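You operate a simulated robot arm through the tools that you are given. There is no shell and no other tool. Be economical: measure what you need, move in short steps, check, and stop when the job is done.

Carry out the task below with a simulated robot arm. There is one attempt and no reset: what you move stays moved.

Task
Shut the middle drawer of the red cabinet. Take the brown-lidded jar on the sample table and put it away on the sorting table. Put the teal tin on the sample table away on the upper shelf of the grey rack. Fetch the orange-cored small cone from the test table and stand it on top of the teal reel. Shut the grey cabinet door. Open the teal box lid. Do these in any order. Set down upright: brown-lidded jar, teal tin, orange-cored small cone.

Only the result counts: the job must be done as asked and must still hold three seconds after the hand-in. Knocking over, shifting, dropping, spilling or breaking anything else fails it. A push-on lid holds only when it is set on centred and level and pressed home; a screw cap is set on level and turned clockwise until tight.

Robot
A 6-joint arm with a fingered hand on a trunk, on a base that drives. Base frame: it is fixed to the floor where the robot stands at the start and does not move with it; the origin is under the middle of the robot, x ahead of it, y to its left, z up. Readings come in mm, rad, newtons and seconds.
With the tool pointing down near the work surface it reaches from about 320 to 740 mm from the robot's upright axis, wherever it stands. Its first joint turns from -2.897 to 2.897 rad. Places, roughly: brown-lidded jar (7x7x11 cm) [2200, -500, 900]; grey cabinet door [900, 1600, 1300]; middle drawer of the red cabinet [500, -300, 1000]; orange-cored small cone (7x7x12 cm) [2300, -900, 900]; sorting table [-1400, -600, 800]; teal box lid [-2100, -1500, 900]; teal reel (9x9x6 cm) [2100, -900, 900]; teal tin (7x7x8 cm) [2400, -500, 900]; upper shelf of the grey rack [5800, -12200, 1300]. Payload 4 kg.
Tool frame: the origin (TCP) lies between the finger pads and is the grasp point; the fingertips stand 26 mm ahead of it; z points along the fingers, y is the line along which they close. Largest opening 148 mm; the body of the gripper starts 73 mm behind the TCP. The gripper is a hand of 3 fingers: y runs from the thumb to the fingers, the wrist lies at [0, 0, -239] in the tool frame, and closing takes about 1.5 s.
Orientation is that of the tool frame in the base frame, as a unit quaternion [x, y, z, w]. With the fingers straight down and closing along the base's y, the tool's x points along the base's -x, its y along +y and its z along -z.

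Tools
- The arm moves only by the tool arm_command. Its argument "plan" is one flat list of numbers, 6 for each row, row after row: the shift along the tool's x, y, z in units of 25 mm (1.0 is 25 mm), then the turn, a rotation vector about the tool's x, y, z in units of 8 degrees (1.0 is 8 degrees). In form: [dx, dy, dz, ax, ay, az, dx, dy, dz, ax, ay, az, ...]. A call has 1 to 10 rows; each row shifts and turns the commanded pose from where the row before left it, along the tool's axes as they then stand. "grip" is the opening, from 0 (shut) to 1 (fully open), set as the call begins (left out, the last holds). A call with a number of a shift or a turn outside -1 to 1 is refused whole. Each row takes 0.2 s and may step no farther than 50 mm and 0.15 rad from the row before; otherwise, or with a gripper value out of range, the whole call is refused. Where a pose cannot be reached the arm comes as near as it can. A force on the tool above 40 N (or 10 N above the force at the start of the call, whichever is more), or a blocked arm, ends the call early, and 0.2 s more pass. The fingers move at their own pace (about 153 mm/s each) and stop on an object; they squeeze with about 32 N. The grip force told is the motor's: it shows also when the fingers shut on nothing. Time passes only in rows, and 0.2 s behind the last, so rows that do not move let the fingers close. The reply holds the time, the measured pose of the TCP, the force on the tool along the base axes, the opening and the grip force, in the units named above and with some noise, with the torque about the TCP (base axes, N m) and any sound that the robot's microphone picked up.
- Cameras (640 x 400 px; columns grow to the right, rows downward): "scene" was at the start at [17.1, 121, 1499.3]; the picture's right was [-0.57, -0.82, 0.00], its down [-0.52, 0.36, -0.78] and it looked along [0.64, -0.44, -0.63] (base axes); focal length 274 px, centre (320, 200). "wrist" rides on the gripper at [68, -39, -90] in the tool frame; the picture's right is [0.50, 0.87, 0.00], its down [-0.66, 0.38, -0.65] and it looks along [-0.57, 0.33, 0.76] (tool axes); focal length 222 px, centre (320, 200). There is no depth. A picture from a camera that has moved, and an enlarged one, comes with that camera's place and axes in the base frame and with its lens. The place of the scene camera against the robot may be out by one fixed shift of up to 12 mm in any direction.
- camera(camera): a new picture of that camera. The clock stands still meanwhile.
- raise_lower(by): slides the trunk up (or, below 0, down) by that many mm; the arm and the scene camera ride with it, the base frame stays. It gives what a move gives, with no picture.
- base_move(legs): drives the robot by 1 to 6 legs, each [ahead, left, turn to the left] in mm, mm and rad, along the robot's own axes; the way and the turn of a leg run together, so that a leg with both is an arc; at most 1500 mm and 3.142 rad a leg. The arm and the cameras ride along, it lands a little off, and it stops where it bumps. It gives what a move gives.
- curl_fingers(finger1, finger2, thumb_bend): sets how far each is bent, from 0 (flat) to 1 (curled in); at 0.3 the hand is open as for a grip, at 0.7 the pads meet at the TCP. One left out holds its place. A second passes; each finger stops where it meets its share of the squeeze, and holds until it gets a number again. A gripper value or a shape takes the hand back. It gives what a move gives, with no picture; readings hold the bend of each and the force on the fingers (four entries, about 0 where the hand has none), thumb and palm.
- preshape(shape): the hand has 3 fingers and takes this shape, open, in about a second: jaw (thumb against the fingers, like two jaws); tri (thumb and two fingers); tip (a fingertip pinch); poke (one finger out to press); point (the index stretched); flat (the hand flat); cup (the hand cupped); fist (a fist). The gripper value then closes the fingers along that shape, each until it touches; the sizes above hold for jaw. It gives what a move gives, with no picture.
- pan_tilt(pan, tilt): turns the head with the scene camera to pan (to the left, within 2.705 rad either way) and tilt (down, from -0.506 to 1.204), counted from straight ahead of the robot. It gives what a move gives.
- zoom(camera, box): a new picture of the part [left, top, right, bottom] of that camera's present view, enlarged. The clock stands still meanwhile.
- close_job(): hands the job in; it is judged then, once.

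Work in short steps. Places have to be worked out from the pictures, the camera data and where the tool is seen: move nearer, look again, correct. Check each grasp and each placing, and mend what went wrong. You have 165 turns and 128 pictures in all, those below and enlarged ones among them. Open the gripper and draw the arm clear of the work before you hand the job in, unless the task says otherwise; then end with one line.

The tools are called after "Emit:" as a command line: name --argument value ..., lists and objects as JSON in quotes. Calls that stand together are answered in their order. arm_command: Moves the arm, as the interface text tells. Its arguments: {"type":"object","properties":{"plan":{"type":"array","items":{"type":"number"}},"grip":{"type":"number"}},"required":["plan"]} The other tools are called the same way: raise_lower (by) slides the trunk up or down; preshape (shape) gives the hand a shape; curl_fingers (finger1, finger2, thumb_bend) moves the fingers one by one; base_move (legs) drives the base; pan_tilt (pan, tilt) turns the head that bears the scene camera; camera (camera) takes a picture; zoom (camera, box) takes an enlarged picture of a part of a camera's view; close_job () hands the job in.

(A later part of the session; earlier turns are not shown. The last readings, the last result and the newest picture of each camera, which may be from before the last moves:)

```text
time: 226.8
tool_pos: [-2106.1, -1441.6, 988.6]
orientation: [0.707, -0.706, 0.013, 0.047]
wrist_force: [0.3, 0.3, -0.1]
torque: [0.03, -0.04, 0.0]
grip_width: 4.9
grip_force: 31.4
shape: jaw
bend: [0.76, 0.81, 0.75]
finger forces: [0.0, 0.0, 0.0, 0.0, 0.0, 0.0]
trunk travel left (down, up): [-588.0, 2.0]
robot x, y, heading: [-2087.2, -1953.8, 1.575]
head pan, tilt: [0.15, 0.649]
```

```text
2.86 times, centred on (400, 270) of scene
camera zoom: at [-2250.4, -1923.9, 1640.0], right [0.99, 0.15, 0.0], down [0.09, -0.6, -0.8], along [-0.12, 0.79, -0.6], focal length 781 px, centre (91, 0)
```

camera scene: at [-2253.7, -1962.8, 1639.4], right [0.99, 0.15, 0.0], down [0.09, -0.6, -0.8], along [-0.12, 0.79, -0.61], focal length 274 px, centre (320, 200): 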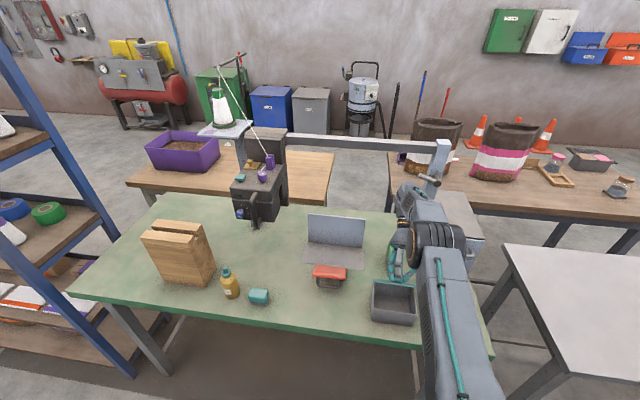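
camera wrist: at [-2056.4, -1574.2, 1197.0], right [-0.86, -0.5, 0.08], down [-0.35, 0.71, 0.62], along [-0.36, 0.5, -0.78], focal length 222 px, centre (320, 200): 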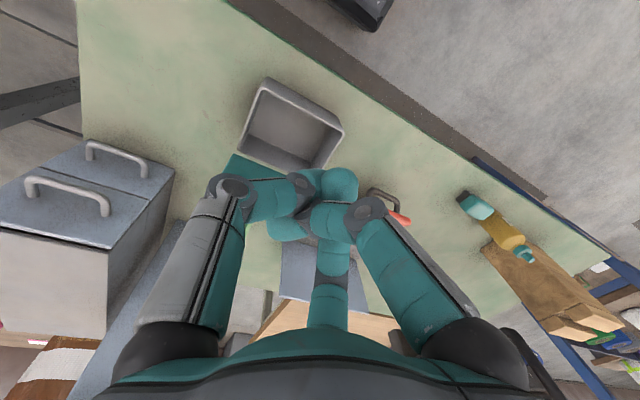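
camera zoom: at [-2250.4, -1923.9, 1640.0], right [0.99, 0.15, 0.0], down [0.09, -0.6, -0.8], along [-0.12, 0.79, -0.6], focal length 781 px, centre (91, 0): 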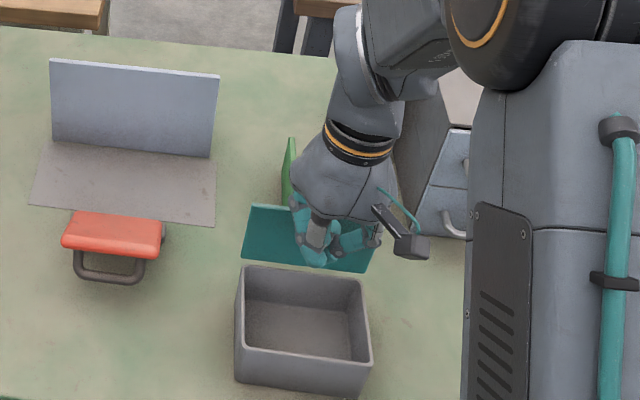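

The lid is following. I'll push another 50 mm.

Emit:
arm_command --plan '[-0.5, 0, 0, 0, 0, 0, -0.5, 0, 0, 0, 0, 0, -0.5, 0, 0, 0, 0, 0, -0.5, 0, 0, 0, 0, 0]'

Emit:
zoom --camera "scene" --box '[340, 200, 460, 340]'

```text
time: 227.9
tool_pos: [-2107.1, -1404.2, 985.6]
orientation: [-0.704, 0.708, -0.017, -0.053]
wrist_force: [-1.6, -28.5, 13.2]
torque: [0.24, -0.17, -0.28]
grip_width: 5.0
grip_force: 31.9
shape: jaw
bend: [0.78, 0.8, 0.75]
finger forces: [39.1, 0.0, 0.0, 0.0, 0.0, 0.0]
trunk travel left (down, up): [-588.0, 2.0]
robot x, y, heading: [-2086.2, -1963.1, 1.578]
head pan, tilt: [0.15, 0.649]
stopped in row 4: the force on the tool passed its limit at 47 N (the readings are from after the stop); the commanded pose is now the measured one
```

```text
2.86 times, centred on (400, 270) of scene
camera zoom: at [-2250.7, -1929.9, 1640.3], right [0.99, 0.15, 0.0], down [0.09, -0.59, -0.8], along [-0.12, 0.79, -0.6], focal length 781 px, centre (91, 0)
```

zoom: 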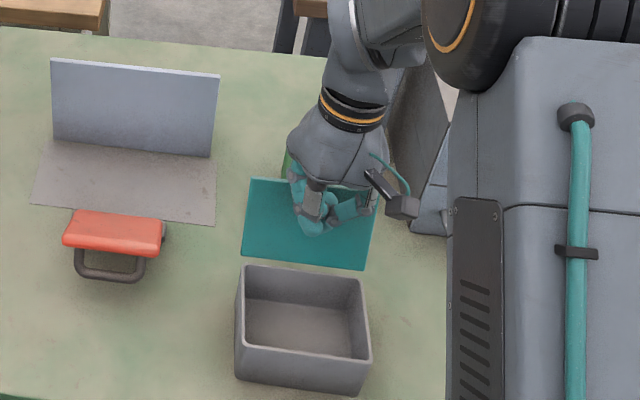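

The lid reached its stop, past upright. I'll back away, rise, and confirm that it stays.

Emit:
arm_command --plan '[0.5, 0, 0, 0, 0, 0, 0.8, 0, -0.4, 0, 0, 0, 0.8, 0, -1, 0, 0, 0, 0.5, 0, -1, 0, 0, 0, 0, 0, -1, 0, 0, 0, 0, 0, -1, 0, 0, 0, 0, 0, -1, 0, 0, 0, 0, 0, -1, 0, 0, 0, 0, 0, -1, 0, 0, 0, 0, 0, -1, 0, 0, 0]'

Emit:
zoom --camera "scene" --box '[340, 200, 460, 340]'

```text
time: 230.1
tool_pos: [-2095.6, -1443.4, 1198.2]
orientation: [-0.704, 0.708, -0.015, -0.051]
wrist_force: [0.1, -0.5, 0.7]
torque: [-0.02, -0.04, -0.01]
grip_width: 4.5
grip_force: 31.8
shape: jaw
bend: [0.76, 0.8, 0.75]
finger forces: [0.1, 0.0, 0.1, 0.0, 0.0, 0.0]
trunk travel left (down, up): [-588.0, 2.0]
robot x, y, heading: [-2082.5, -1961.0, 1.575]
head pan, tilt: [0.15, 0.649]
```

```text
2.86 times, centred on (400, 270) of scene
camera zoom: at [-2250.4, -1924.8, 1640.0], right [0.99, 0.15, 0.0], down [0.09, -0.6, -0.8], along [-0.12, 0.79, -0.6], focal length 781 px, centre (91, 0)
```

zoom: 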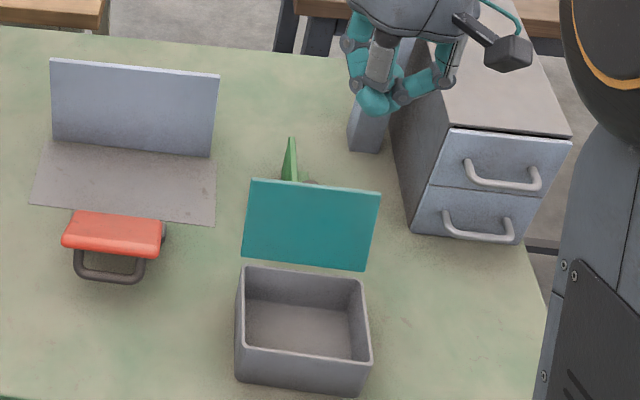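

The lid is open and stays. I'll straighten the tool, tuck the arm, turn west and reverse along the south aisle back to the bench ends.

Emit:
arm_command --plan '[0.8, 0, -0.3, 0, -0.7, 0, 1, 0, -0.3, 0, 0, 0, 1, 0, -0.3, 0, 0, 0, 1, 0, -0.3, 0, 0, 0, 1, 0, -0.3, 0, 0, 0]' --grip 0.8

Emit:
base_move --legs '[[-60, 0, 0], [0, 0, 1.571], [-1400, 0, 0]]'

```text
time: 231.3
tool_pos: [-2094.5, -1563.3, 1237.2]
orientation: [-0.704, 0.709, 0.019, -0.017]
wrist_force: [-0.1, 0.0, -0.8]
torque: [0.04, 0.01, 0.0]
grip_width: 118.1
grip_force: 0.1
shape: jaw
bend: [0.26, 0.26, 0.48]
finger forces: [0.1, 0.0, 0.0, 0.0, 0.1, 0.0]
trunk travel left (down, up): [-588.0, 2.0]
robot x, y, heading: [-2085.5, -1958.2, 1.57]
head pan, tilt: [0.15, 0.649]
```

```text
time: 242.7
tool_pos: [-1060.7, -2024.2, 1236.5]
orientation: [1.0, 0.002, -0.001, 0.026]
wrist_force: [-0.8, 0.7, -0.3]
torque: [-0.04, 0.03, 0.0]
grip_width: 118.1
grip_force: 0.0
shape: jaw
bend: [0.26, 0.26, 0.48]
finger forces: [0.1, 0.1, 0.1, 0.0, 0.0, 0.0]
trunk travel left (down, up): [-588.0, 2.0]
robot x, y, heading: [-666.4, -2008.5, -3.127]
head pan, tilt: [0.15, 0.649]
```

On course; continuing in reverse to x≈2960, then sliding north to y≈-840.

Emit:
base_move --legs '[[-1210, 0, 0], [-1210, 0, 0], [-1220, 0, 0]]'

```text
time: 260.3
tool_pos: [2570.3, -1977.8, 1236.1]
orientation: [1.0, -0.007, -0.001, 0.026]
wrist_force: [-0.2, -0.7, 0.4]
torque: [0.02, 0.01, -0.03]
grip_width: 118.1
grip_force: 0.1
shape: jaw
bend: [0.26, 0.26, 0.48]
finger forces: [0.0, 0.0, 0.0, 0.0, 0.0, 0.1]
trunk travel left (down, up): [-588.0, 2.0]
robot x, y, heading: [2964.4, -1969.4, 3.135]
head pan, tilt: [0.15, 0.649]
```

Emit:
base_move --legs '[[0, -1220, 0], [150, 0, 0]]'

Emit:
camera --camera "wrist"

```text
time: 267.4
tool_pos: [2425.2, -758.2, 1236.1]
orientation: [1.0, -0.007, -0.002, 0.026]
wrist_force: [-0.8, 0.1, 0.3]
torque: [0.02, -0.01, 0.0]
grip_width: 118.2
grip_force: 0.1
shape: jaw
bend: [0.25, 0.26, 0.48]
finger forces: [0.1, 0.0, 0.0, 0.0, 0.0, 0.0]
trunk travel left (down, up): [-588.0, 2.0]
robot x, y, heading: [2819.3, -747.4, 3.139]
head pan, tilt: [0.15, 0.649]
```

```text
36 pictures are left
camera wrist: at [2492.5, -715.6, 1324.6], right [0.49, -0.87, 0.04], down [-0.66, -0.34, 0.67], along [-0.57, -0.36, -0.74], focal length 222 px, centre (320, 200)
```

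wrist: 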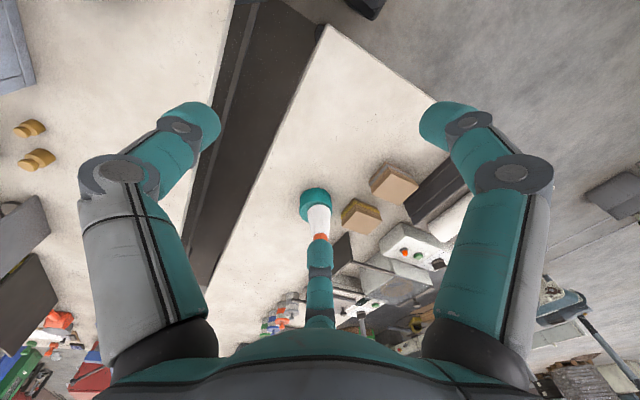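

The cone is still standing on the reel. I'll move over the tin at ≈(2387,-448), correcting a 3° tilt on the way.

Emit:
arm_command --plan '[-0.12, -0.95, 0.4, 0.37, 0, 0, -0.12, -0.95, 0.4, 0, 0, 0, -0.12, -0.95, 0.4, 0, 0, 0, -0.12, -0.95, 0.4, 0, 0, 0, -0.12, -0.95, 0.4, 0, 0, 0, -0.12, -0.95, 0.4, 0, 0, 0, -0.12, -0.95, 0.4, 0, 0, 0]'

Emit:
arm_command --plan '[-0.12, -0.95, 0.4, 0, 0, 0, -0.12, -0.95, 0.4, 0, 0, 0, -0.12, -0.95, 0.4, 0, 0, 0, -0.12, -0.95, 0.4, 0, 0, 0, -0.12, -0.95, 0.4, 0, 0, 0, -0.12, -0.9, 0.4, 0, 0, 0]'

Emit:
camera --camera "wrist"

```text
time: 269.0
tool_pos: [2409.7, -592.5, 1165.4]
orientation: [1.0, -0.007, -0.001, 0.0]
wrist_force: [1.1, 0.5, -0.3]
torque: [0.0, 0.0, -0.05]
grip_width: 118.0
grip_force: 0.1
shape: jaw
bend: [0.25, 0.26, 0.48]
finger forces: [0.0, 0.1, 0.1, 0.0, 0.1, 0.1]
trunk travel left (down, up): [-588.0, 2.0]
robot x, y, heading: [2824.7, -750.6, 3.134]
head pan, tilt: [0.15, 0.649]
```

```text
time: 270.4
tool_pos: [2390.1, -449.3, 1103.4]
orientation: [1.0, -0.007, -0.001, -0.001]
wrist_force: [-1.0, 0.3, -0.8]
torque: [0.0, 0.02, 0.0]
grip_width: 117.9
grip_force: 0.0
shape: jaw
bend: [0.25, 0.26, 0.48]
finger forces: [0.0, 0.0, 0.1, 0.1, 0.0, 0.0]
trunk travel left (down, up): [-588.0, 2.0]
robot x, y, heading: [2818.6, -748.4, 3.142]
head pan, tilt: [0.15, 0.649]
```

```text
35 pictures are left
camera wrist: at [2458.2, -410.9, 1194.5], right [0.49, -0.87, 0.0], down [-0.66, -0.37, 0.65], along [-0.57, -0.32, -0.76], focal length 222 px, centre (320, 200)
```

wrist: 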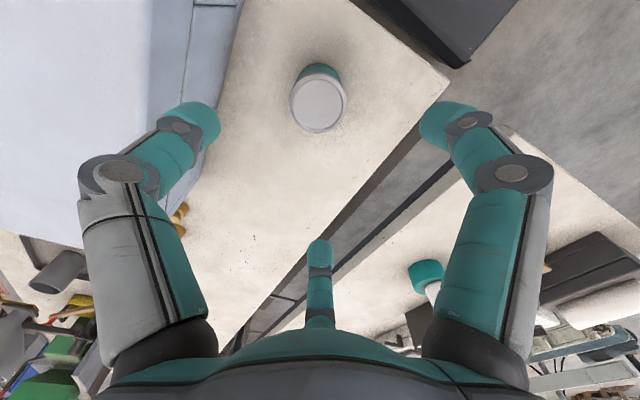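

Tin centre ≈(2381,-454). I'll correct and descend to z≈940 for a check.

Emit:
arm_command --plan '[-0.18, 0.1, 1, 0, 0, 0, -0.18, 0.1, 1, 0, 0, 0, 0, 0, 1, 0, 0, 0, 0, 0, 1, 0, 0, 0, 0, 0, 1, 0, 0, 0, 0, 0, 1, 0, 0, 0, 0, 0, 0.5, 0, 0, 0]'

Emit:
camera --camera "wrist"

```text
time: 272.0
tool_pos: [2382.3, -454.0, 941.5]
orientation: [1.0, -0.007, -0.001, 0.0]
wrist_force: [-1.0, -0.5, 0.2]
torque: [0.01, 0.01, 0.0]
grip_width: 118.2
grip_force: 0.1
shape: jaw
bend: [0.25, 0.26, 0.48]
finger forces: [0.0, 0.0, 0.0, 0.0, 0.1, 0.1]
trunk travel left (down, up): [-588.0, 2.0]
robot x, y, heading: [2821.8, -748.5, 3.14]
head pan, tilt: [0.15, 0.649]
```

```text
34 pictures are left
camera wrist: at [2449.5, -415.9, 1033.0], right [0.49, -0.87, 0.0], down [-0.66, -0.37, 0.65], along [-0.57, -0.32, -0.76], focal length 222 px, centre (320, 200)
```

wrist: 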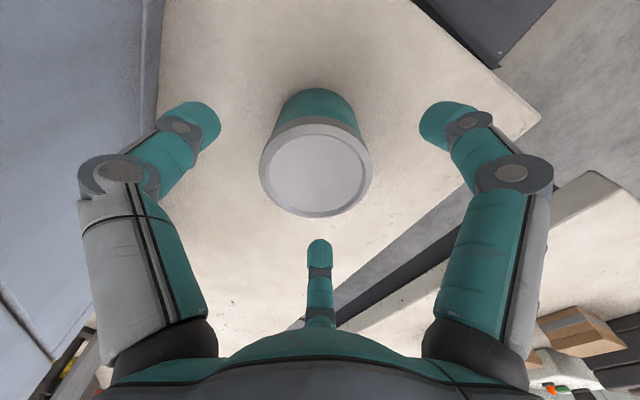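

Tin centre ≈(2377,-454), so I'll nudge 5 mm, descend to ≈880, and close.

Emit:
arm_command --plan '[-0.2, 0, 0.8, 0, 0, 0, 0, 0, 0.8, 0, 0, 0, 0, 0, 0.8, 0, 0, 0]'

Emit:
arm_command --plan '[0, 0, 0, 0, 0, 0, 0, 0, 0, 0, 0, 0, 0, 0, 0, 0, 0, 0, 0, 0, 0, 0, 0, 0, 0, 0, 0, 0, 0, 0, 0, 0, 0, 0, 0, 0]' --grip 0

Emit:
arm_command --plan '[0, 0, -0.4, 0, 0, 0, 0, 0, -0.8, 0, 0, 0, 0, 0, -1, 0, 0, 0, 0, 0, -1, 0, 0, 0]'

Emit:
camera --camera "wrist"

```text
time: 272.8
tool_pos: [2377.0, -454.0, 882.4]
orientation: [1.0, -0.007, -0.001, -0.001]
wrist_force: [0.1, 0.0, -0.1]
torque: [0.02, -0.03, 0.0]
grip_width: 118.2
grip_force: 0.0
shape: jaw
bend: [0.25, 0.26, 0.48]
finger forces: [0.0, 0.0, 0.1, 0.0, 0.0, 0.0]
trunk travel left (down, up): [-588.0, 2.0]
robot x, y, heading: [2820.8, -750.3, 3.139]
head pan, tilt: [0.15, 0.649]
```

```text
time: 274.2
tool_pos: [2376.6, -453.8, 883.3]
orientation: [1.0, -0.007, 0.0, -0.001]
wrist_force: [0.0, -0.5, -0.2]
torque: [-0.03, -0.03, 0.04]
grip_width: 61.0
grip_force: 31.7
shape: jaw
bend: [0.39, 0.77, 0.7]
finger forces: [29.1, 29.0, 0.0, 0.0, 29.2, 0.0]
trunk travel left (down, up): [-588.0, 2.0]
robot x, y, heading: [2820.3, -749.6, 3.135]
head pan, tilt: [0.15, 0.649]
```

```text
time: 275.2
tool_pos: [2376.5, -454.7, 961.6]
orientation: [1.0, -0.007, -0.001, -0.001]
wrist_force: [0.0, 0.5, -2.3]
torque: [-0.02, 0.01, 0.0]
grip_width: 60.8
grip_force: 32.3
shape: jaw
bend: [0.39, 0.77, 0.7]
finger forces: [29.2, 29.0, 0.0, 0.0, 29.2, 0.1]
trunk travel left (down, up): [-588.0, 2.0]
robot x, y, heading: [2824.7, -747.1, 3.141]
head pan, tilt: [0.15, 0.649]
```

```text
33 pictures are left
camera wrist: at [2444.8, -416.5, 1052.4], right [0.49, -0.87, 0.0], down [-0.66, -0.37, 0.65], along [-0.57, -0.32, -0.76], focal length 222 px, centre (320, 200)
```

wrist: 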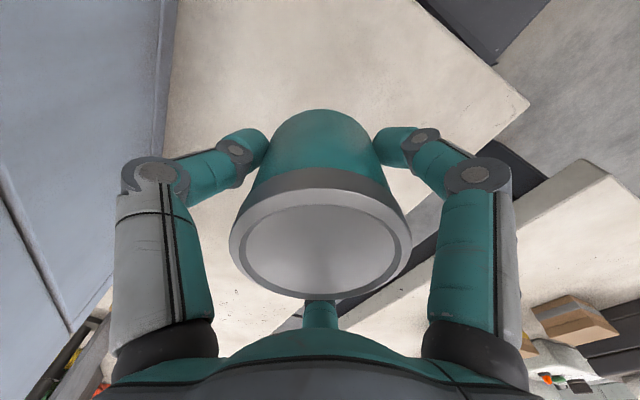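

The tin is held and lifted. I'll tuck the arm, back off, turn to face -y, and look along the way to the grey rack.

Emit:
arm_command --plan '[0.2, 0.4, -1, 0, 0, 0, 0.2, 0.8, -1, 0, 0, 0, 0.2, 1, -1, 0, 0, 0, 0.2, 1, -1, 0, 0, 0, 0.2, 1, -1, 0, 0, 0, 0.2, 1, -1, 0, 0, 0, 0.2, 1, -1, 0, 0, 0, 0.2, 1, -1, 0, 0, 0, 0.2, 1, -1, 0, 0, 0, 0.2, 1, -1, 0, 0, 0]'

Emit:
base_move --legs '[[-450, 0, 0], [0, 0, 1.571]]'

Emit:
pan_tilt --pan 0.35 --tilt 0.2

Emit:
camera --camera "scene"

```text
time: 277.4
tool_pos: [2423.1, -687.1, 1215.4]
orientation: [1.0, -0.006, 0.0, -0.001]
wrist_force: [0.2, -0.4, -2.6]
torque: [-0.02, 0.01, -0.05]
grip_width: 60.7
grip_force: 32.1
shape: jaw
bend: [0.39, 0.77, 0.7]
finger forces: [29.4, 28.9, 0.0, 0.0, 29.1, 0.0]
trunk travel left (down, up): [-588.0, 2.0]
robot x, y, heading: [2825.8, -746.8, 3.14]
head pan, tilt: [0.15, 0.649]
```

```text
time: 283.9
tool_pos: [3201.2, -1148.5, 1214.3]
orientation: [0.718, 0.696, -0.001, 0.0]
wrist_force: [0.1, -0.6, -1.8]
torque: [-0.02, 0.04, 0.01]
grip_width: 60.8
grip_force: 30.9
shape: jaw
bend: [0.77, 0.77, 0.7]
finger forces: [28.9, 29.1, 0.0, 0.1, 29.1, 0.0]
trunk travel left (down, up): [-588.0, 2.0]
robot x, y, heading: [3272.6, -751.5, -1.593]
head pan, tilt: [0.15, 0.649]
```

```text
time: 284.8
tool_pos: [3201.9, -1149.0, 1213.8]
orientation: [0.718, 0.696, -0.001, 0.001]
wrist_force: [-0.5, -0.3, -2.6]
torque: [-0.01, -0.04, 0.0]
grip_width: 60.7
grip_force: 31.5
shape: jaw
bend: [0.77, 0.77, 0.7]
finger forces: [28.8, 29.0, 0.1, 0.0, 29.2, 0.0]
trunk travel left (down, up): [-588.0, 2.0]
robot x, y, heading: [3270.4, -750.4, -1.592]
head pan, tilt: [0.351, 0.201]
```

```text
32 pictures are left
camera scene: at [3471.3, -773.7, 1681.0], right [-0.95, -0.32, 0.0], down [-0.06, 0.19, -0.98], along [0.32, -0.93, -0.2], focal length 274 px, centre (320, 200)
```

scene: 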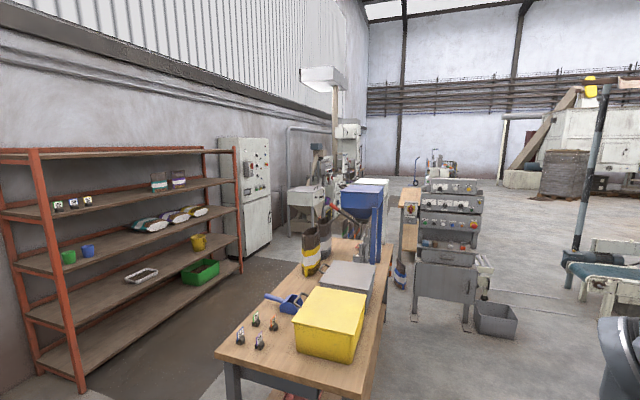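

The way looks open to the right of the panel machine. I'll zoom toward where the grey rack should be.

Emit:
zoom --camera "scene" --box '[320, 110, 600, 285]'

```text
2.29 times, centred on (460, 198) of scene
camera zoom: at [3471.3, -773.7, 1681.0], right [-0.95, -0.32, 0.0], down [-0.06, 0.19, -0.98], along [0.32, -0.93, -0.2], focal length 625 px, centre (0, 206)
```

zoom: 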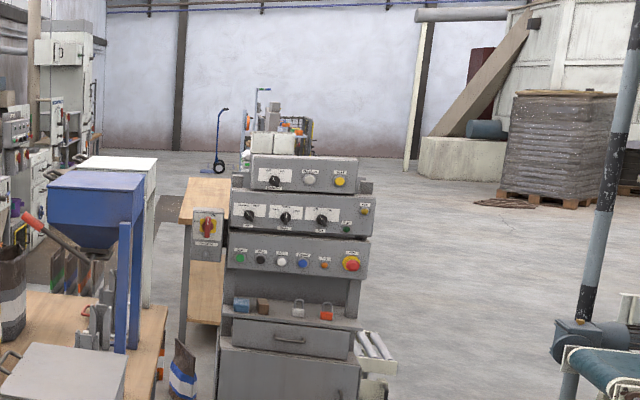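

Open floor lies beyond. I'll go to x≈2130 in the south aisle, then drive south between the grey bin and the conveyor.

Emit:
base_move --legs '[[0, 0, 0.021], [1200, 0, 0], [0, -1130, 0], [1200, 0, 0]]'

Emit:
pan_tilt --pan 0.1 --tilt 0.3

Emit:
camera --camera "scene"

```text
time: 302.4
tool_pos: [2123.2, -3583.7, 1213.5]
orientation: [0.703, 0.711, -0.001, 0.0]
wrist_force: [-0.2, -0.5, -2.7]
torque: [0.02, 0.04, -0.01]
grip_width: 60.5
grip_force: 31.9
shape: jaw
bend: [0.77, 0.77, 0.7]
finger forces: [29.0, 28.9, 0.0, 0.0, 29.1, 0.1]
trunk travel left (down, up): [-588.0, 2.0]
robot x, y, heading: [2179.6, -3181.8, -1.545]
head pan, tilt: [0.351, 0.201]
```

```text
time: 303.1
tool_pos: [2125.3, -3582.6, 1213.8]
orientation: [0.703, 0.711, -0.001, -0.001]
wrist_force: [-0.5, 0.7, -2.3]
torque: [0.03, -0.01, 0.03]
grip_width: 60.5
grip_force: 31.9
shape: jaw
bend: [0.77, 0.77, 0.7]
finger forces: [29.1, 29.0, 0.0, 0.0, 29.2, 0.0]
trunk travel left (down, up): [-588.0, 2.0]
robot x, y, heading: [2175.6, -3183.1, -1.545]
head pan, tilt: [0.099, 0.3]
```

```text
30 pictures are left
camera scene: at [2355.5, -3203.0, 1671.8], right [-0.99, -0.12, 0.0], down [-0.04, 0.29, -0.96], along [0.12, -0.95, -0.3], focal length 274 px, centre (320, 200)
```

scene: 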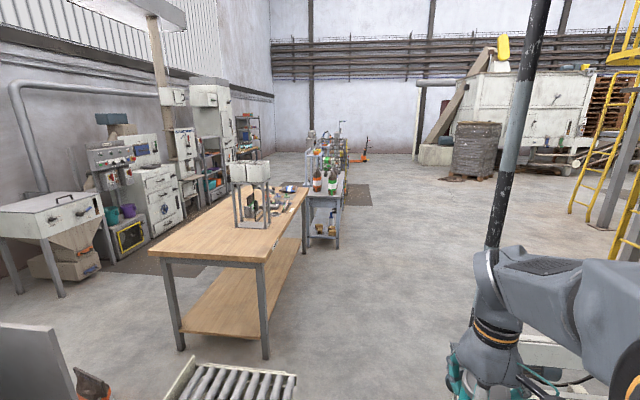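

The rack shows near the far-left corner. I'll correct heading and drive south along x≈2050 to y≈-8400.

Emit:
base_move --legs '[[0, 0, -0.026], [0, -120, 0], [1300, 0, 0], [1300, 0, 0], [1300, 0, 0], [1300, 0, 0]]'

Emit:
pan_tilt --pan 0.6 --tilt 0.25

Emit:
camera --camera "scene"

```text
time: 329.6
tool_pos: [2063.7, -8861.5, 1214.6]
orientation: [0.709, 0.705, -0.001, -0.001]
wrist_force: [0.1, -0.5, -2.6]
torque: [0.0, -0.01, 0.01]
grip_width: 60.7
grip_force: 32.1
shape: jaw
bend: [0.39, 0.77, 0.7]
finger forces: [29.2, 29.0, 0.0, 0.1, 29.2, 0.0]
trunk travel left (down, up): [-588.0, 2.0]
robot x, y, heading: [2123.3, -8462.6, -1.566]
head pan, tilt: [0.099, 0.3]
```

```text
time: 330.5
tool_pos: [2062.6, -8861.0, 1214.0]
orientation: [0.709, 0.705, -0.001, 0.0]
wrist_force: [-0.2, -0.2, -2.0]
torque: [-0.01, 0.01, -0.01]
grip_width: 60.7
grip_force: 31.4
shape: jaw
bend: [0.39, 0.77, 0.7]
finger forces: [29.2, 29.2, 0.1, 0.0, 29.3, 0.1]
trunk travel left (down, up): [-588.0, 2.0]
robot x, y, heading: [2124.6, -8461.3, -1.569]
head pan, tilt: [0.6, 0.25]
```

```text
29 pictures are left
camera scene: at [2343.5, -8468.5, 1676.5], right [-0.82, -0.57, 0.0], down [-0.14, 0.2, -0.97], along [0.55, -0.8, -0.25], focal length 274 px, centre (320, 200)
```

scene: 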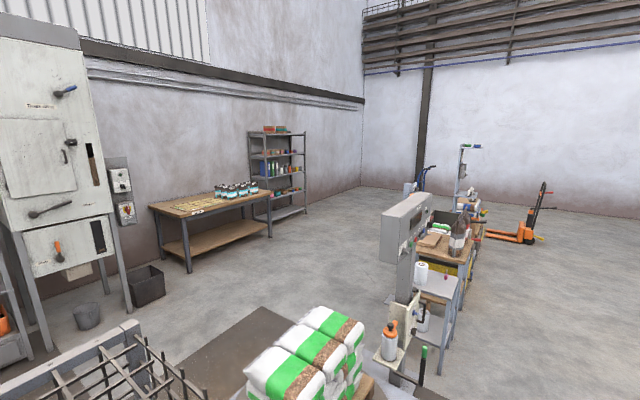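

The grey rack stands against the wall at x≈5800, y≈-12000 to -12800. I'll look left and ahead to pick a clear path round the benches.

Emit:
pan_tilt --pan 1.45 --tilt 0.4

Emit:
camera --camera "scene"

Emit:
pan_tilt --pan 0.15 --tilt 0.35

Emit:
camera --camera "scene"

```text
time: 331.7
tool_pos: [2062.1, -8860.5, 1212.8]
orientation: [0.708, 0.706, -0.001, 0.0]
wrist_force: [0.2, 0.2, -2.8]
torque: [0.01, -0.02, 0.04]
grip_width: 60.5
grip_force: 31.9
shape: jaw
bend: [0.39, 0.77, 0.7]
finger forces: [29.1, 29.1, 0.0, 0.1, 29.2, 0.0]
trunk travel left (down, up): [-588.0, 2.0]
robot x, y, heading: [2124.4, -8461.5, -1.567]
head pan, tilt: [1.45, 0.4]
```

```text
28 pictures are left
camera scene: at [2382.5, -8402.4, 1662.5], right [-0.12, -0.99, 0.0], down [-0.39, 0.05, -0.92], along [0.92, -0.11, -0.39], focal length 274 px, centre (320, 200)
```

scene: 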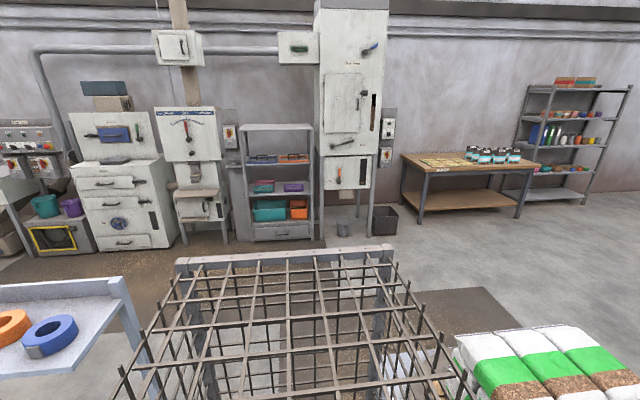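

```text
time: 333.2
tool_pos: [2063.2, -8859.9, 1214.3]
orientation: [0.709, 0.705, -0.001, 0.0]
wrist_force: [0.1, -0.4, -2.1]
torque: [0.0, -0.01, 0.03]
grip_width: 60.5
grip_force: 32.2
shape: jaw
bend: [0.39, 0.77, 0.7]
finger forces: [29.1, 29.1, 0.0, 0.0, 29.2, 0.0]
trunk travel left (down, up): [-588.0, 2.0]
robot x, y, heading: [2121.9, -8458.3, -1.561]
head pan, tilt: [0.15, 0.351]
```

```text
27 pictures are left
camera scene: at [2304.9, -8483.7, 1667.1], right [-0.99, -0.16, 0.0], down [-0.05, 0.34, -0.94], along [0.15, -0.93, -0.34], focal length 274 px, centre (320, 200)
```

scene: 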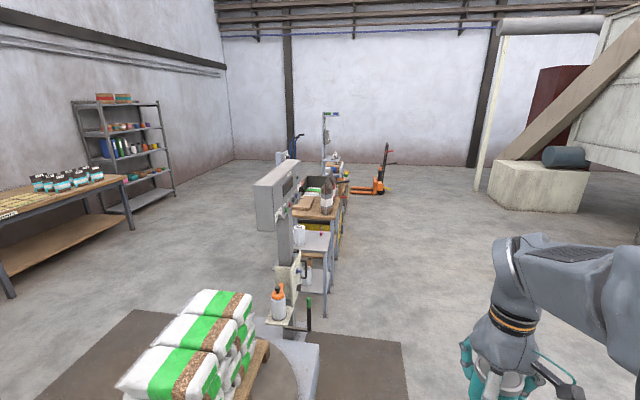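

The equipment line along x≈2500–3500 is continuous, but the west side is clear. I'll drive to y≈-11700 along x≈1980 and look for the gap to the east.

Emit:
base_move --legs '[[0, -140, 0], [1100, 0, 0], [1100, 0, 0], [1000, 0, 0]]'

Emit:
pan_tilt --pan 0.85 --tilt 0.4

Emit:
camera --camera "scene"

```text
time: 349.7
tool_pos: [1991.0, -12050.1, 1213.5]
orientation: [0.693, 0.72, -0.001, 0.0]
wrist_force: [-0.5, -0.3, -1.9]
torque: [-0.02, 0.01, 0.0]
grip_width: 60.5
grip_force: 31.8
shape: jaw
bend: [0.39, 0.77, 0.7]
finger forces: [29.2, 29.0, 0.1, 0.1, 29.1, 0.1]
trunk travel left (down, up): [-588.0, 2.0]
robot x, y, heading: [2033.0, -11646.1, -1.517]
head pan, tilt: [0.15, 0.351]
```

```text
time: 350.8
tool_pos: [1990.7, -12051.1, 1213.4]
orientation: [0.694, 0.72, -0.001, -0.001]
wrist_force: [-0.5, -0.1, -1.2]
torque: [0.05, -0.01, 0.01]
grip_width: 60.9
grip_force: 31.6
shape: jaw
bend: [0.39, 0.77, 0.7]
finger forces: [29.2, 29.1, 0.0, 0.0, 29.1, 0.0]
trunk travel left (down, up): [-588.0, 2.0]
robot x, y, heading: [2034.9, -11652.1, -1.521]
head pan, tilt: [0.85, 0.4]
```

```text
26 pictures are left
camera scene: at [2270.3, -11629.8, 1662.5], right [-0.62, -0.78, 0.0], down [-0.3, 0.24, -0.92], along [0.72, -0.57, -0.39], focal length 274 px, centre (320, 200)
```

scene: 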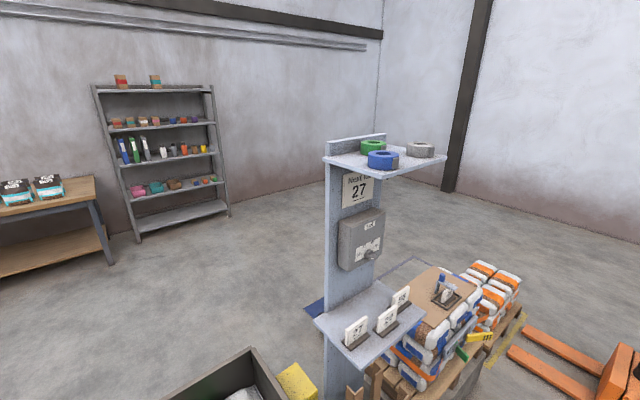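

Pallets and a pallet jack block the near gap, so I'll go round the jack: west to x≈1230, south to y≈-14600, then look east.

Emit:
base_move --legs '[[0, 0, -0.05], [0, -800, 0], [1500, 0, 0], [1450, 0, 0]]'

Emit:
pan_tilt --pan 1.5 --tilt 0.35

Emit:
camera --camera "scene"

```text
time: 369.5
tool_pos: [1121.1, -15016.8, 1214.0]
orientation: [0.718, 0.696, -0.002, 0.0]
wrist_force: [0.5, -0.4, -2.0]
torque: [0.01, 0.03, 0.0]
grip_width: 60.7
grip_force: 32.4
shape: jaw
bend: [0.39, 0.77, 0.7]
finger forces: [29.2, 29.0, 0.0, 0.0, 29.2, 0.0]
trunk travel left (down, up): [-588.0, 2.0]
robot x, y, heading: [1187.8, -14618.0, -1.59]
head pan, tilt: [0.85, 0.4]
```

```text
time: 370.5
tool_pos: [1119.2, -15016.5, 1213.4]
orientation: [0.717, 0.697, -0.002, -0.001]
wrist_force: [-0.8, 0.8, -1.7]
torque: [-0.01, 0.0, 0.0]
grip_width: 60.5
grip_force: 32.2
shape: jaw
bend: [0.39, 0.77, 0.7]
finger forces: [29.2, 29.0, 0.0, 0.0, 29.2, 0.0]
trunk travel left (down, up): [-588.0, 2.0]
robot x, y, heading: [1187.9, -14618.0, -1.589]
head pan, tilt: [1.499, 0.351]
```

```text
25 pictures are left
camera scene: at [1451.1, -14562.6, 1667.1], right [-0.09, -1.0, 0.0], down [-0.34, 0.03, -0.94], along [0.94, -0.09, -0.34], focal length 274 px, centre (320, 200)
```

scene: 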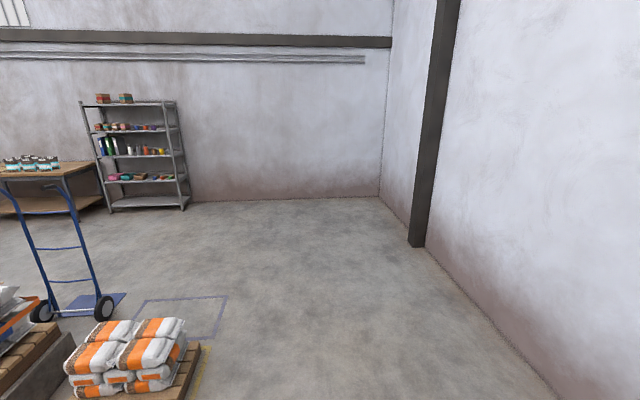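

The way east is clear along y≈-14600. I'll turn to face +x and drive to x≈4900, then north in front of the rack.

Emit:
base_move --legs '[[0, 0, 1.589], [1250, 0, 0], [1250, 0, 0], [1200, 0, 0], [0, 1200, 0], [0, 1100, 0]]'

Emit:
pan_tilt --pan 0.3 --tilt 0.35

Emit:
camera --camera "scene"

```text
time: 403.0
tool_pos: [5351.2, -12486.4, 1214.4]
orientation: [0.021, 1.0, 0.0, 0.002]
wrist_force: [0.5, -0.2, -2.6]
torque: [-0.01, 0.0, -0.01]
grip_width: 60.3
grip_force: 31.8
shape: jaw
bend: [0.77, 0.77, 0.7]
finger forces: [28.7, 29.1, 0.0, 0.0, 29.5, 0.0]
trunk travel left (down, up): [-588.0, 2.0]
robot x, y, heading: [4953.4, -12412.6, -0.031]
head pan, tilt: [1.499, 0.351]
```

```text
time: 404.4
tool_pos: [5351.0, -12487.0, 1214.7]
orientation: [0.022, 1.0, -0.001, 0.001]
wrist_force: [-0.1, 0.6, -1.5]
torque: [0.0, -0.01, -0.01]
grip_width: 60.6
grip_force: 31.8
shape: jaw
bend: [0.77, 0.77, 0.7]
finger forces: [28.7, 29.1, 0.0, 0.0, 29.5, 0.0]
trunk travel left (down, up): [-588.0, 2.0]
robot x, y, heading: [4950.7, -12412.8, -0.034]
head pan, tilt: [0.3, 0.351]
```

```text
24 pictures are left
camera scene: at [4995.6, -12214.8, 1667.1], right [0.26, -0.96, 0.0], down [-0.33, -0.09, -0.94], along [0.91, 0.25, -0.34], focal length 274 px, centre (320, 200)
```

scene: 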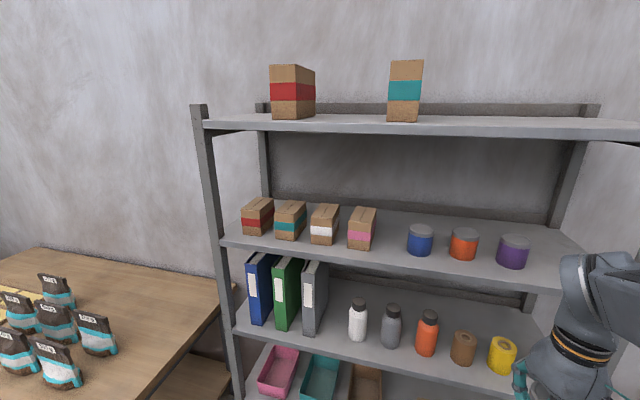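

The shelf with boxes and small tins (z≈1250–1300) is the upper shelf, with a top board about 330 mm above. A vertical hand won't fit under it, so I must regrasp the tin with a tilted hand. I'll move beside the wooden table and look for a spot to do that.

Emit:
base_move --legs '[[0, 0, 0.033], [0, 620, 0]]'

Emit:
pan_tilt --pan 0.1 --tilt 0.6

Emit:
camera --camera "scene"

```text
time: 408.3
tool_pos: [5353.7, -11849.3, 1214.5]
orientation: [0.006, 1.0, -0.001, 0.002]
wrist_force: [1.5, 0.9, -2.9]
torque: [-0.04, -0.01, 0.02]
grip_width: 60.2
grip_force: 32.2
shape: jaw
bend: [0.77, 0.77, 0.7]
finger forces: [28.6, 29.1, 0.0, 0.0, 29.6, 0.1]
trunk travel left (down, up): [-588.0, 2.0]
robot x, y, heading: [4951.9, -11789.6, -0.003]
head pan, tilt: [0.3, 0.351]
```

```text
time: 409.0
tool_pos: [5354.3, -11849.6, 1214.6]
orientation: [0.007, 1.0, -0.001, 0.0]
wrist_force: [0.0, -0.2, -3.1]
torque: [0.03, -0.02, 0.01]
grip_width: 60.5
grip_force: 32.4
shape: jaw
bend: [0.77, 0.77, 0.7]
finger forces: [28.7, 29.1, 0.1, 0.0, 29.6, 0.1]
trunk travel left (down, up): [-588.0, 2.0]
robot x, y, heading: [4953.6, -11783.0, 0.003]
head pan, tilt: [0.099, 0.6]
```

```text
23 pictures are left
camera scene: at [4989.5, -11608.6, 1644.4], right [0.1, -1.0, 0.0], down [-0.56, -0.05, -0.83], along [0.82, 0.08, -0.56], focal length 274 px, centre (320, 200)
```

scene: 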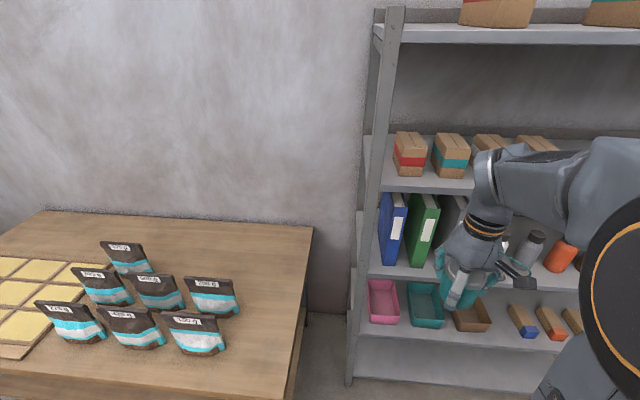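

The table has a clear strip between the bags (y≈-11295) and its right edge (y≈-11485). I'll set the tin down temporarily near (5380,-11400), then regrasp it with a tilted hand.

Emit:
base_move --legs '[[-130, 0, 0], [0, 445, 0]]'

Emit:
arm_command --plan '[-0.9, 0, 0.8, 0, 0, 0, -0.9, 0, 0.8, 0, 0, 0, -0.9, 0, 0.8, 0, 0, 0, -0.9, 0, 0.8, 0, 0, 0, -0.9, 0, 0.8, 0, 0, 0, -0.9, 0, 0.8, 0, 0, 0, -0.8, 0, 0.8, 0, 0, 0]'

Emit:
camera --camera "scene"

Emit:
camera --camera "wrist"

```text
time: 412.6
tool_pos: [5220.7, -11402.8, 1214.3]
orientation: [0.006, 1.0, -0.001, 0.002]
wrist_force: [0.2, -0.7, -2.9]
torque: [-0.02, 0.01, 0.02]
grip_width: 60.2
grip_force: 31.9
shape: jaw
bend: [0.77, 0.77, 0.7]
finger forces: [28.7, 29.1, 0.0, 0.0, 29.6, 0.0]
trunk travel left (down, up): [-588.0, 2.0]
robot x, y, heading: [4820.0, -11336.2, -0.007]
head pan, tilt: [0.099, 0.6]
```

```text
time: 414.2
tool_pos: [5376.8, -11406.8, 1072.2]
orientation: [0.008, 1.0, -0.001, 0.0]
wrist_force: [0.9, -0.1, -2.2]
torque: [0.0, -0.03, 0.01]
grip_width: 60.5
grip_force: 32.3
shape: jaw
bend: [0.77, 0.77, 0.7]
finger forces: [28.7, 29.0, 0.1, 0.0, 29.6, 0.0]
trunk travel left (down, up): [-588.0, 2.0]
robot x, y, heading: [4821.0, -11338.7, -0.005]
head pan, tilt: [0.099, 0.6]
```

```text
22 pictures are left
camera scene: at [4858.7, -11160.6, 1644.3], right [0.09, -1.0, 0.0], down [-0.56, -0.05, -0.82], along [0.82, 0.08, -0.57], focal length 274 px, centre (320, 200)
```

scene: 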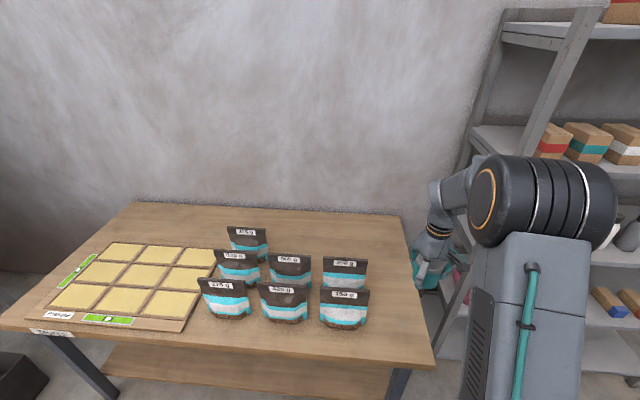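

```text
21 pictures are left
camera wrist: at [5307.6, -11443.9, 1164.4], right [-0.49, 0.87, 0.0], down [0.66, 0.37, 0.65], along [0.57, 0.32, -0.76], focal length 222 px, centre (320, 200)
```

wrist: 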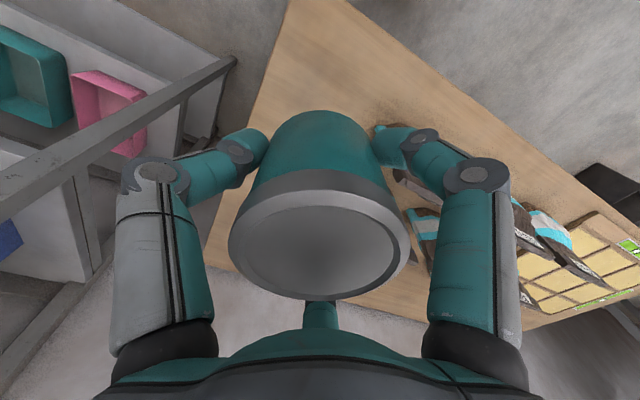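

I'll shift 20 mm away from the edge and lower; the table height is uncertain (720–850), so I'll descend in moderate steps watching for contact.

Emit:
arm_command --plan '[0, 0.4, 0.9, 0, 0, 0, 0, 0.4, 0.9, 0, 0, 0, 0, 0, 0.9, 0, 0, 0, 0, 0, 0.9, 0, 0, 0, 0, 0, 0.6, 0, 0, 0]'

Emit:
arm_command --plan '[0, 0, 0.35, 0, 0, 0, 0, 0, 0.35, 0, 0, 0, 0, 0, 0.35, 0, 0, 0, 0, 0, 0.35, 0, 0, 0, 0, 0, 0.35, 0, 0, 0, 0, 0, 0.35, 0, 0, 0, 0, 0, 0.35, 0, 0, 0, 0, 0, 0.35, 0, 0, 0]'

Emit:
zoom --camera "scene" --box '[330, 200, 490, 370]'

```text
time: 415.4
tool_pos: [5377.1, -11385.2, 969.2]
orientation: [0.009, 1.0, 0.0, 0.001]
wrist_force: [0.9, -0.3, -2.1]
torque: [0.02, -0.04, -0.01]
grip_width: 60.8
grip_force: 32.2
shape: jaw
bend: [0.77, 0.77, 0.7]
finger forces: [28.7, 28.9, 0.0, 0.0, 29.7, 0.1]
trunk travel left (down, up): [-588.0, 2.0]
robot x, y, heading: [4822.0, -11336.4, -0.006]
head pan, tilt: [0.099, 0.6]
```

```text
time: 417.2
tool_pos: [5377.4, -11388.2, 898.9]
orientation: [0.008, 1.0, 0.0, 0.0]
wrist_force: [-0.1, 0.0, -2.8]
torque: [0.01, -0.01, 0.01]
grip_width: 60.2
grip_force: 31.2
shape: jaw
bend: [0.77, 0.77, 0.7]
finger forces: [28.7, 28.8, 0.0, 0.0, 29.8, 0.1]
trunk travel left (down, up): [-588.0, 2.0]
robot x, y, heading: [4824.7, -11340.1, -0.003]
head pan, tilt: [0.099, 0.6]
```

```text
2.35 times, centred on (410, 285) of scene
camera zoom: at [4858.3, -11160.6, 1644.3], right [0.09, -1.0, 0.0], down [-0.56, -0.05, -0.82], along [0.82, 0.08, -0.57], focal length 644 px, centre (108, 0)
```

zoom: 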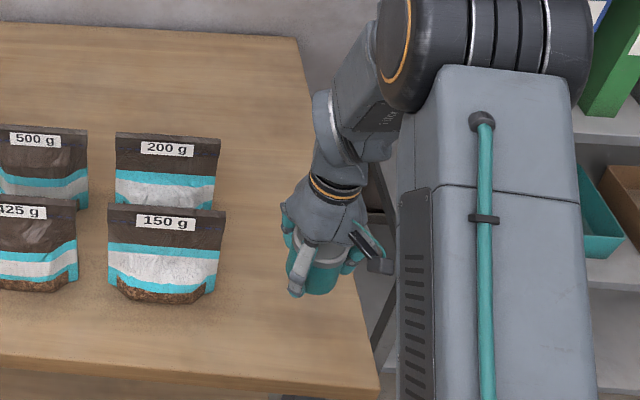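

Not down yet (bottom ≈848). Continuing.

Emit:
arm_command --plan '[0, 0, 0.3, 0, 0, 0, 0, 0, 0.3, 0, 0, 0, 0, 0, 0.2, 0, 0, 0, 0, 0, 0.2, 0, 0, 0, 0, 0, 0.2, 0, 0, 0, 0, 0, 0.2, 0, 0, 0, 0, 0, 0.2, 0, 0, 0, 0, 0, 0.2, 0, 0, 0]'

```text
time: 419.1
tool_pos: [5376.4, -11386.9, 855.7]
orientation: [0.007, 1.0, -0.001, 0.0]
wrist_force: [-0.3, 0.8, -2.7]
torque: [-0.02, -0.01, -0.03]
grip_width: 60.1
grip_force: 32.1
shape: jaw
bend: [0.77, 0.77, 0.7]
finger forces: [28.8, 28.9, 0.0, 0.0, 29.7, 0.0]
trunk travel left (down, up): [-588.0, 2.0]
robot x, y, heading: [4820.7, -11342.7, -0.008]
head pan, tilt: [0.099, 0.6]
```

Emit:
arm_command --plan '[0, 0, 0.2, 0, 0, 0, 0, 0, 0.2, 0, 0, 0, 0, 0, 0.2, 0, 0, 0, 0, 0, 0.2, 0, 0, 0, 0, 0, 0.2, 0, 0, 0, 0, 0, 0.2, 0, 0, 0, 0, 0, 0.2, 0, 0, 0, 0, 0, 0.2, 0, 0, 0]'

Emit:
zoom --camera "scene" --box '[330, 220, 490, 390]'

```text
time: 420.9
tool_pos: [5377.5, -11387.7, 813.3]
orientation: [0.009, 1.0, -0.001, 0.001]
wrist_force: [-0.8, -0.7, -1.1]
torque: [0.02, 0.01, 0.02]
grip_width: 60.5
grip_force: 32.0
shape: jaw
bend: [0.77, 0.77, 0.7]
finger forces: [28.7, 28.9, 0.0, 0.1, 29.6, 0.1]
trunk travel left (down, up): [-588.0, 2.0]
robot x, y, heading: [4824.6, -11336.9, -0.013]
head pan, tilt: [0.099, 0.6]
```

```text
2.35 times, centred on (410, 305) of scene
camera zoom: at [4858.3, -11160.6, 1644.3], right [0.09, -1.0, 0.0], down [-0.56, -0.05, -0.82], along [0.82, 0.08, -0.57], focal length 644 px, centre (108, -47)
```

zoom: 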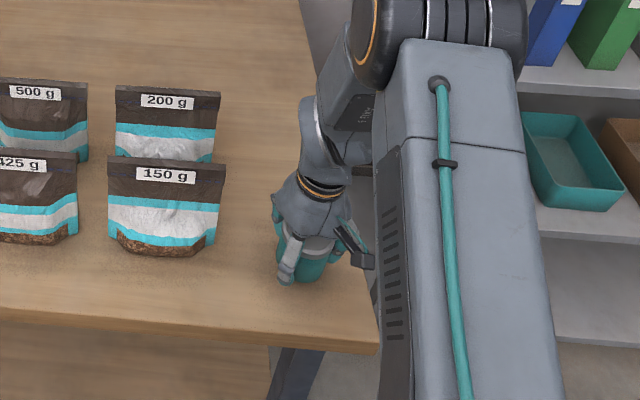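

The tin looks just above the surface. Slow steps now.

Emit:
arm_command --plan '[0, 0, 0.12, 0, 0, 0, 0, 0, 0.12, 0, 0, 0, 0, 0, 0.12, 0, 0, 0, 0, 0, 0.12, 0, 0, 0, 0, 0, 0.12, 0, 0, 0, 0, 0, 0.12, 0, 0, 0, 0, 0, 0.12, 0, 0, 0, 0, 0, 0.12, 0, 0, 0]'

```text
time: 422.6
tool_pos: [5377.8, -11387.0, 791.2]
orientation: [0.008, 1.0, -0.001, 0.002]
wrist_force: [-1.5, 0.7, 15.9]
torque: [-0.09, 0.1, -0.02]
grip_width: 60.4
grip_force: 32.2
shape: jaw
bend: [0.77, 0.77, 0.7]
finger forces: [31.9, 31.1, 0.0, 0.0, 31.7, 0.1]
trunk travel left (down, up): [-588.0, 2.0]
robot x, y, heading: [4821.0, -11339.9, -0.006]
head pan, tilt: [0.099, 0.6]
```

Contact: the tin stands on the table at TCP z≈791. Release, rise 150 mm, and tilt the hand 40° toward the robot.

Emit:
arm_command --plan '[0, 0, -0.04, 0, 0, 0, 0, 0, 0, 0, 0, 0, 0, 0, 0, 0, 0, 0, 0, 0, 0, 0, 0, 0, 0, 0, 0, 0, 0, 0]' --grip 0.75

Emit:
arm_command --plan '[0, 0, -0.6, 0, 0, 0, 0, 0, -1, 0, 0, 0, 0, 0, -1, 0, 0, 0, 0, 0, -1, 0, 0, 0, 0, 0, -1, 0, 0, 0, 0, 0, -1, 0, 0, 0]'

Emit:
arm_command --plan '[1, 0, 0, 0, -1, 0, 1, 0, 0, 0, -1, 0, 0.6, 0, 0, 0, -1, 0, 0, 0, 0, 0, -1, 0, 0, 0, 0, 0, -1, 0]'

Emit:
camera --camera "wrist"

```text
time: 423.9
tool_pos: [5377.4, -11387.0, 790.4]
orientation: [0.008, 1.0, -0.001, 0.001]
wrist_force: [0.7, 0.0, -0.5]
torque: [0.02, -0.02, -0.02]
grip_width: 111.0
grip_force: 0.0
shape: jaw
bend: [0.27, 0.27, 0.55]
finger forces: [0.0, 0.1, 0.1, 0.0, 0.1, 0.1]
trunk travel left (down, up): [-588.0, 2.0]
robot x, y, heading: [4823.5, -11339.1, -0.009]
head pan, tilt: [0.099, 0.6]
```

```text
time: 425.2
tool_pos: [5377.6, -11388.6, 931.4]
orientation: [0.008, 1.0, 0.0, 0.001]
wrist_force: [0.5, -1.0, 0.0]
torque: [0.01, 0.0, 0.03]
grip_width: 110.8
grip_force: 0.1
shape: jaw
bend: [0.27, 0.27, 0.55]
finger forces: [0.0, 0.1, 0.0, 0.0, 0.1, 0.0]
trunk travel left (down, up): [-588.0, 2.0]
robot x, y, heading: [4825.8, -11336.4, -0.006]
head pan, tilt: [0.099, 0.6]
```

```text
time: 426.4
tool_pos: [5324.7, -11395.5, 924.7]
orientation: [0.007, 0.952, -0.025, 0.306]
wrist_force: [-0.6, -0.3, 0.6]
torque: [0.03, 0.02, 0.02]
grip_width: 110.8
grip_force: 0.1
shape: jaw
bend: [0.27, 0.27, 0.55]
finger forces: [0.0, 0.1, 0.1, 0.0, 0.1, 0.0]
out of reach, approached as far as the arm can: row 2, 3
trunk travel left (down, up): [-588.0, 2.0]
robot x, y, heading: [4822.8, -11340.5, -0.009]
head pan, tilt: [0.099, 0.6]
```

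```text
18 pictures are left
camera wrist: at [5216.1, -11429.5, 960.8], right [-0.38, 0.86, -0.33], down [0.16, 0.41, 0.9], along [0.91, 0.29, -0.3], focal length 222 px, centre (320, 200)
```

wrist: 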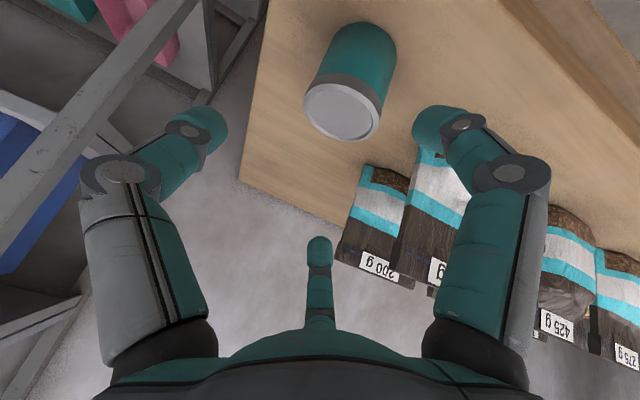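

The arm is at its near limit here (36° reached). I'll back the base 120 mm for room, then advance along the tilted axis to a pre-grasp pose.

Emit:
base_move --legs '[[-120, 0, 0]]'

Emit:
arm_command --plan '[-0.5, 0, 0.4, 0, 0, 0, -0.5, 0, 0.4, 0, 0, 0, -0.5, 0, 0.4, 0, 0, 0, -0.5, 0, 0.4, 0, 0, 0]'

```text
time: 427.7
tool_pos: [5204.3, -11395.4, 924.8]
orientation: [0.007, 0.951, -0.025, 0.307]
wrist_force: [0.0, -0.4, 0.2]
torque: [-0.02, 0.01, -0.01]
grip_width: 111.0
grip_force: 0.2
shape: jaw
bend: [0.27, 0.27, 0.55]
finger forces: [0.0, 0.1, 0.1, 0.1, 0.0, 0.0]
trunk travel left (down, up): [-588.0, 2.0]
robot x, y, heading: [4702.9, -11337.5, -0.009]
head pan, tilt: [0.099, 0.6]
```

```text
time: 428.7
tool_pos: [5269.2, -11396.8, 919.8]
orientation: [0.007, 0.952, -0.025, 0.305]
wrist_force: [0.1, -0.1, 1.0]
torque: [0.0, -0.01, -0.02]
grip_width: 110.7
grip_force: 0.0
shape: jaw
bend: [0.27, 0.27, 0.55]
finger forces: [0.1, 0.0, 0.0, 0.0, 0.0, 0.1]
trunk travel left (down, up): [-588.0, 2.0]
robot x, y, heading: [4704.0, -11339.9, -0.004]
head pan, tilt: [0.099, 0.6]
```

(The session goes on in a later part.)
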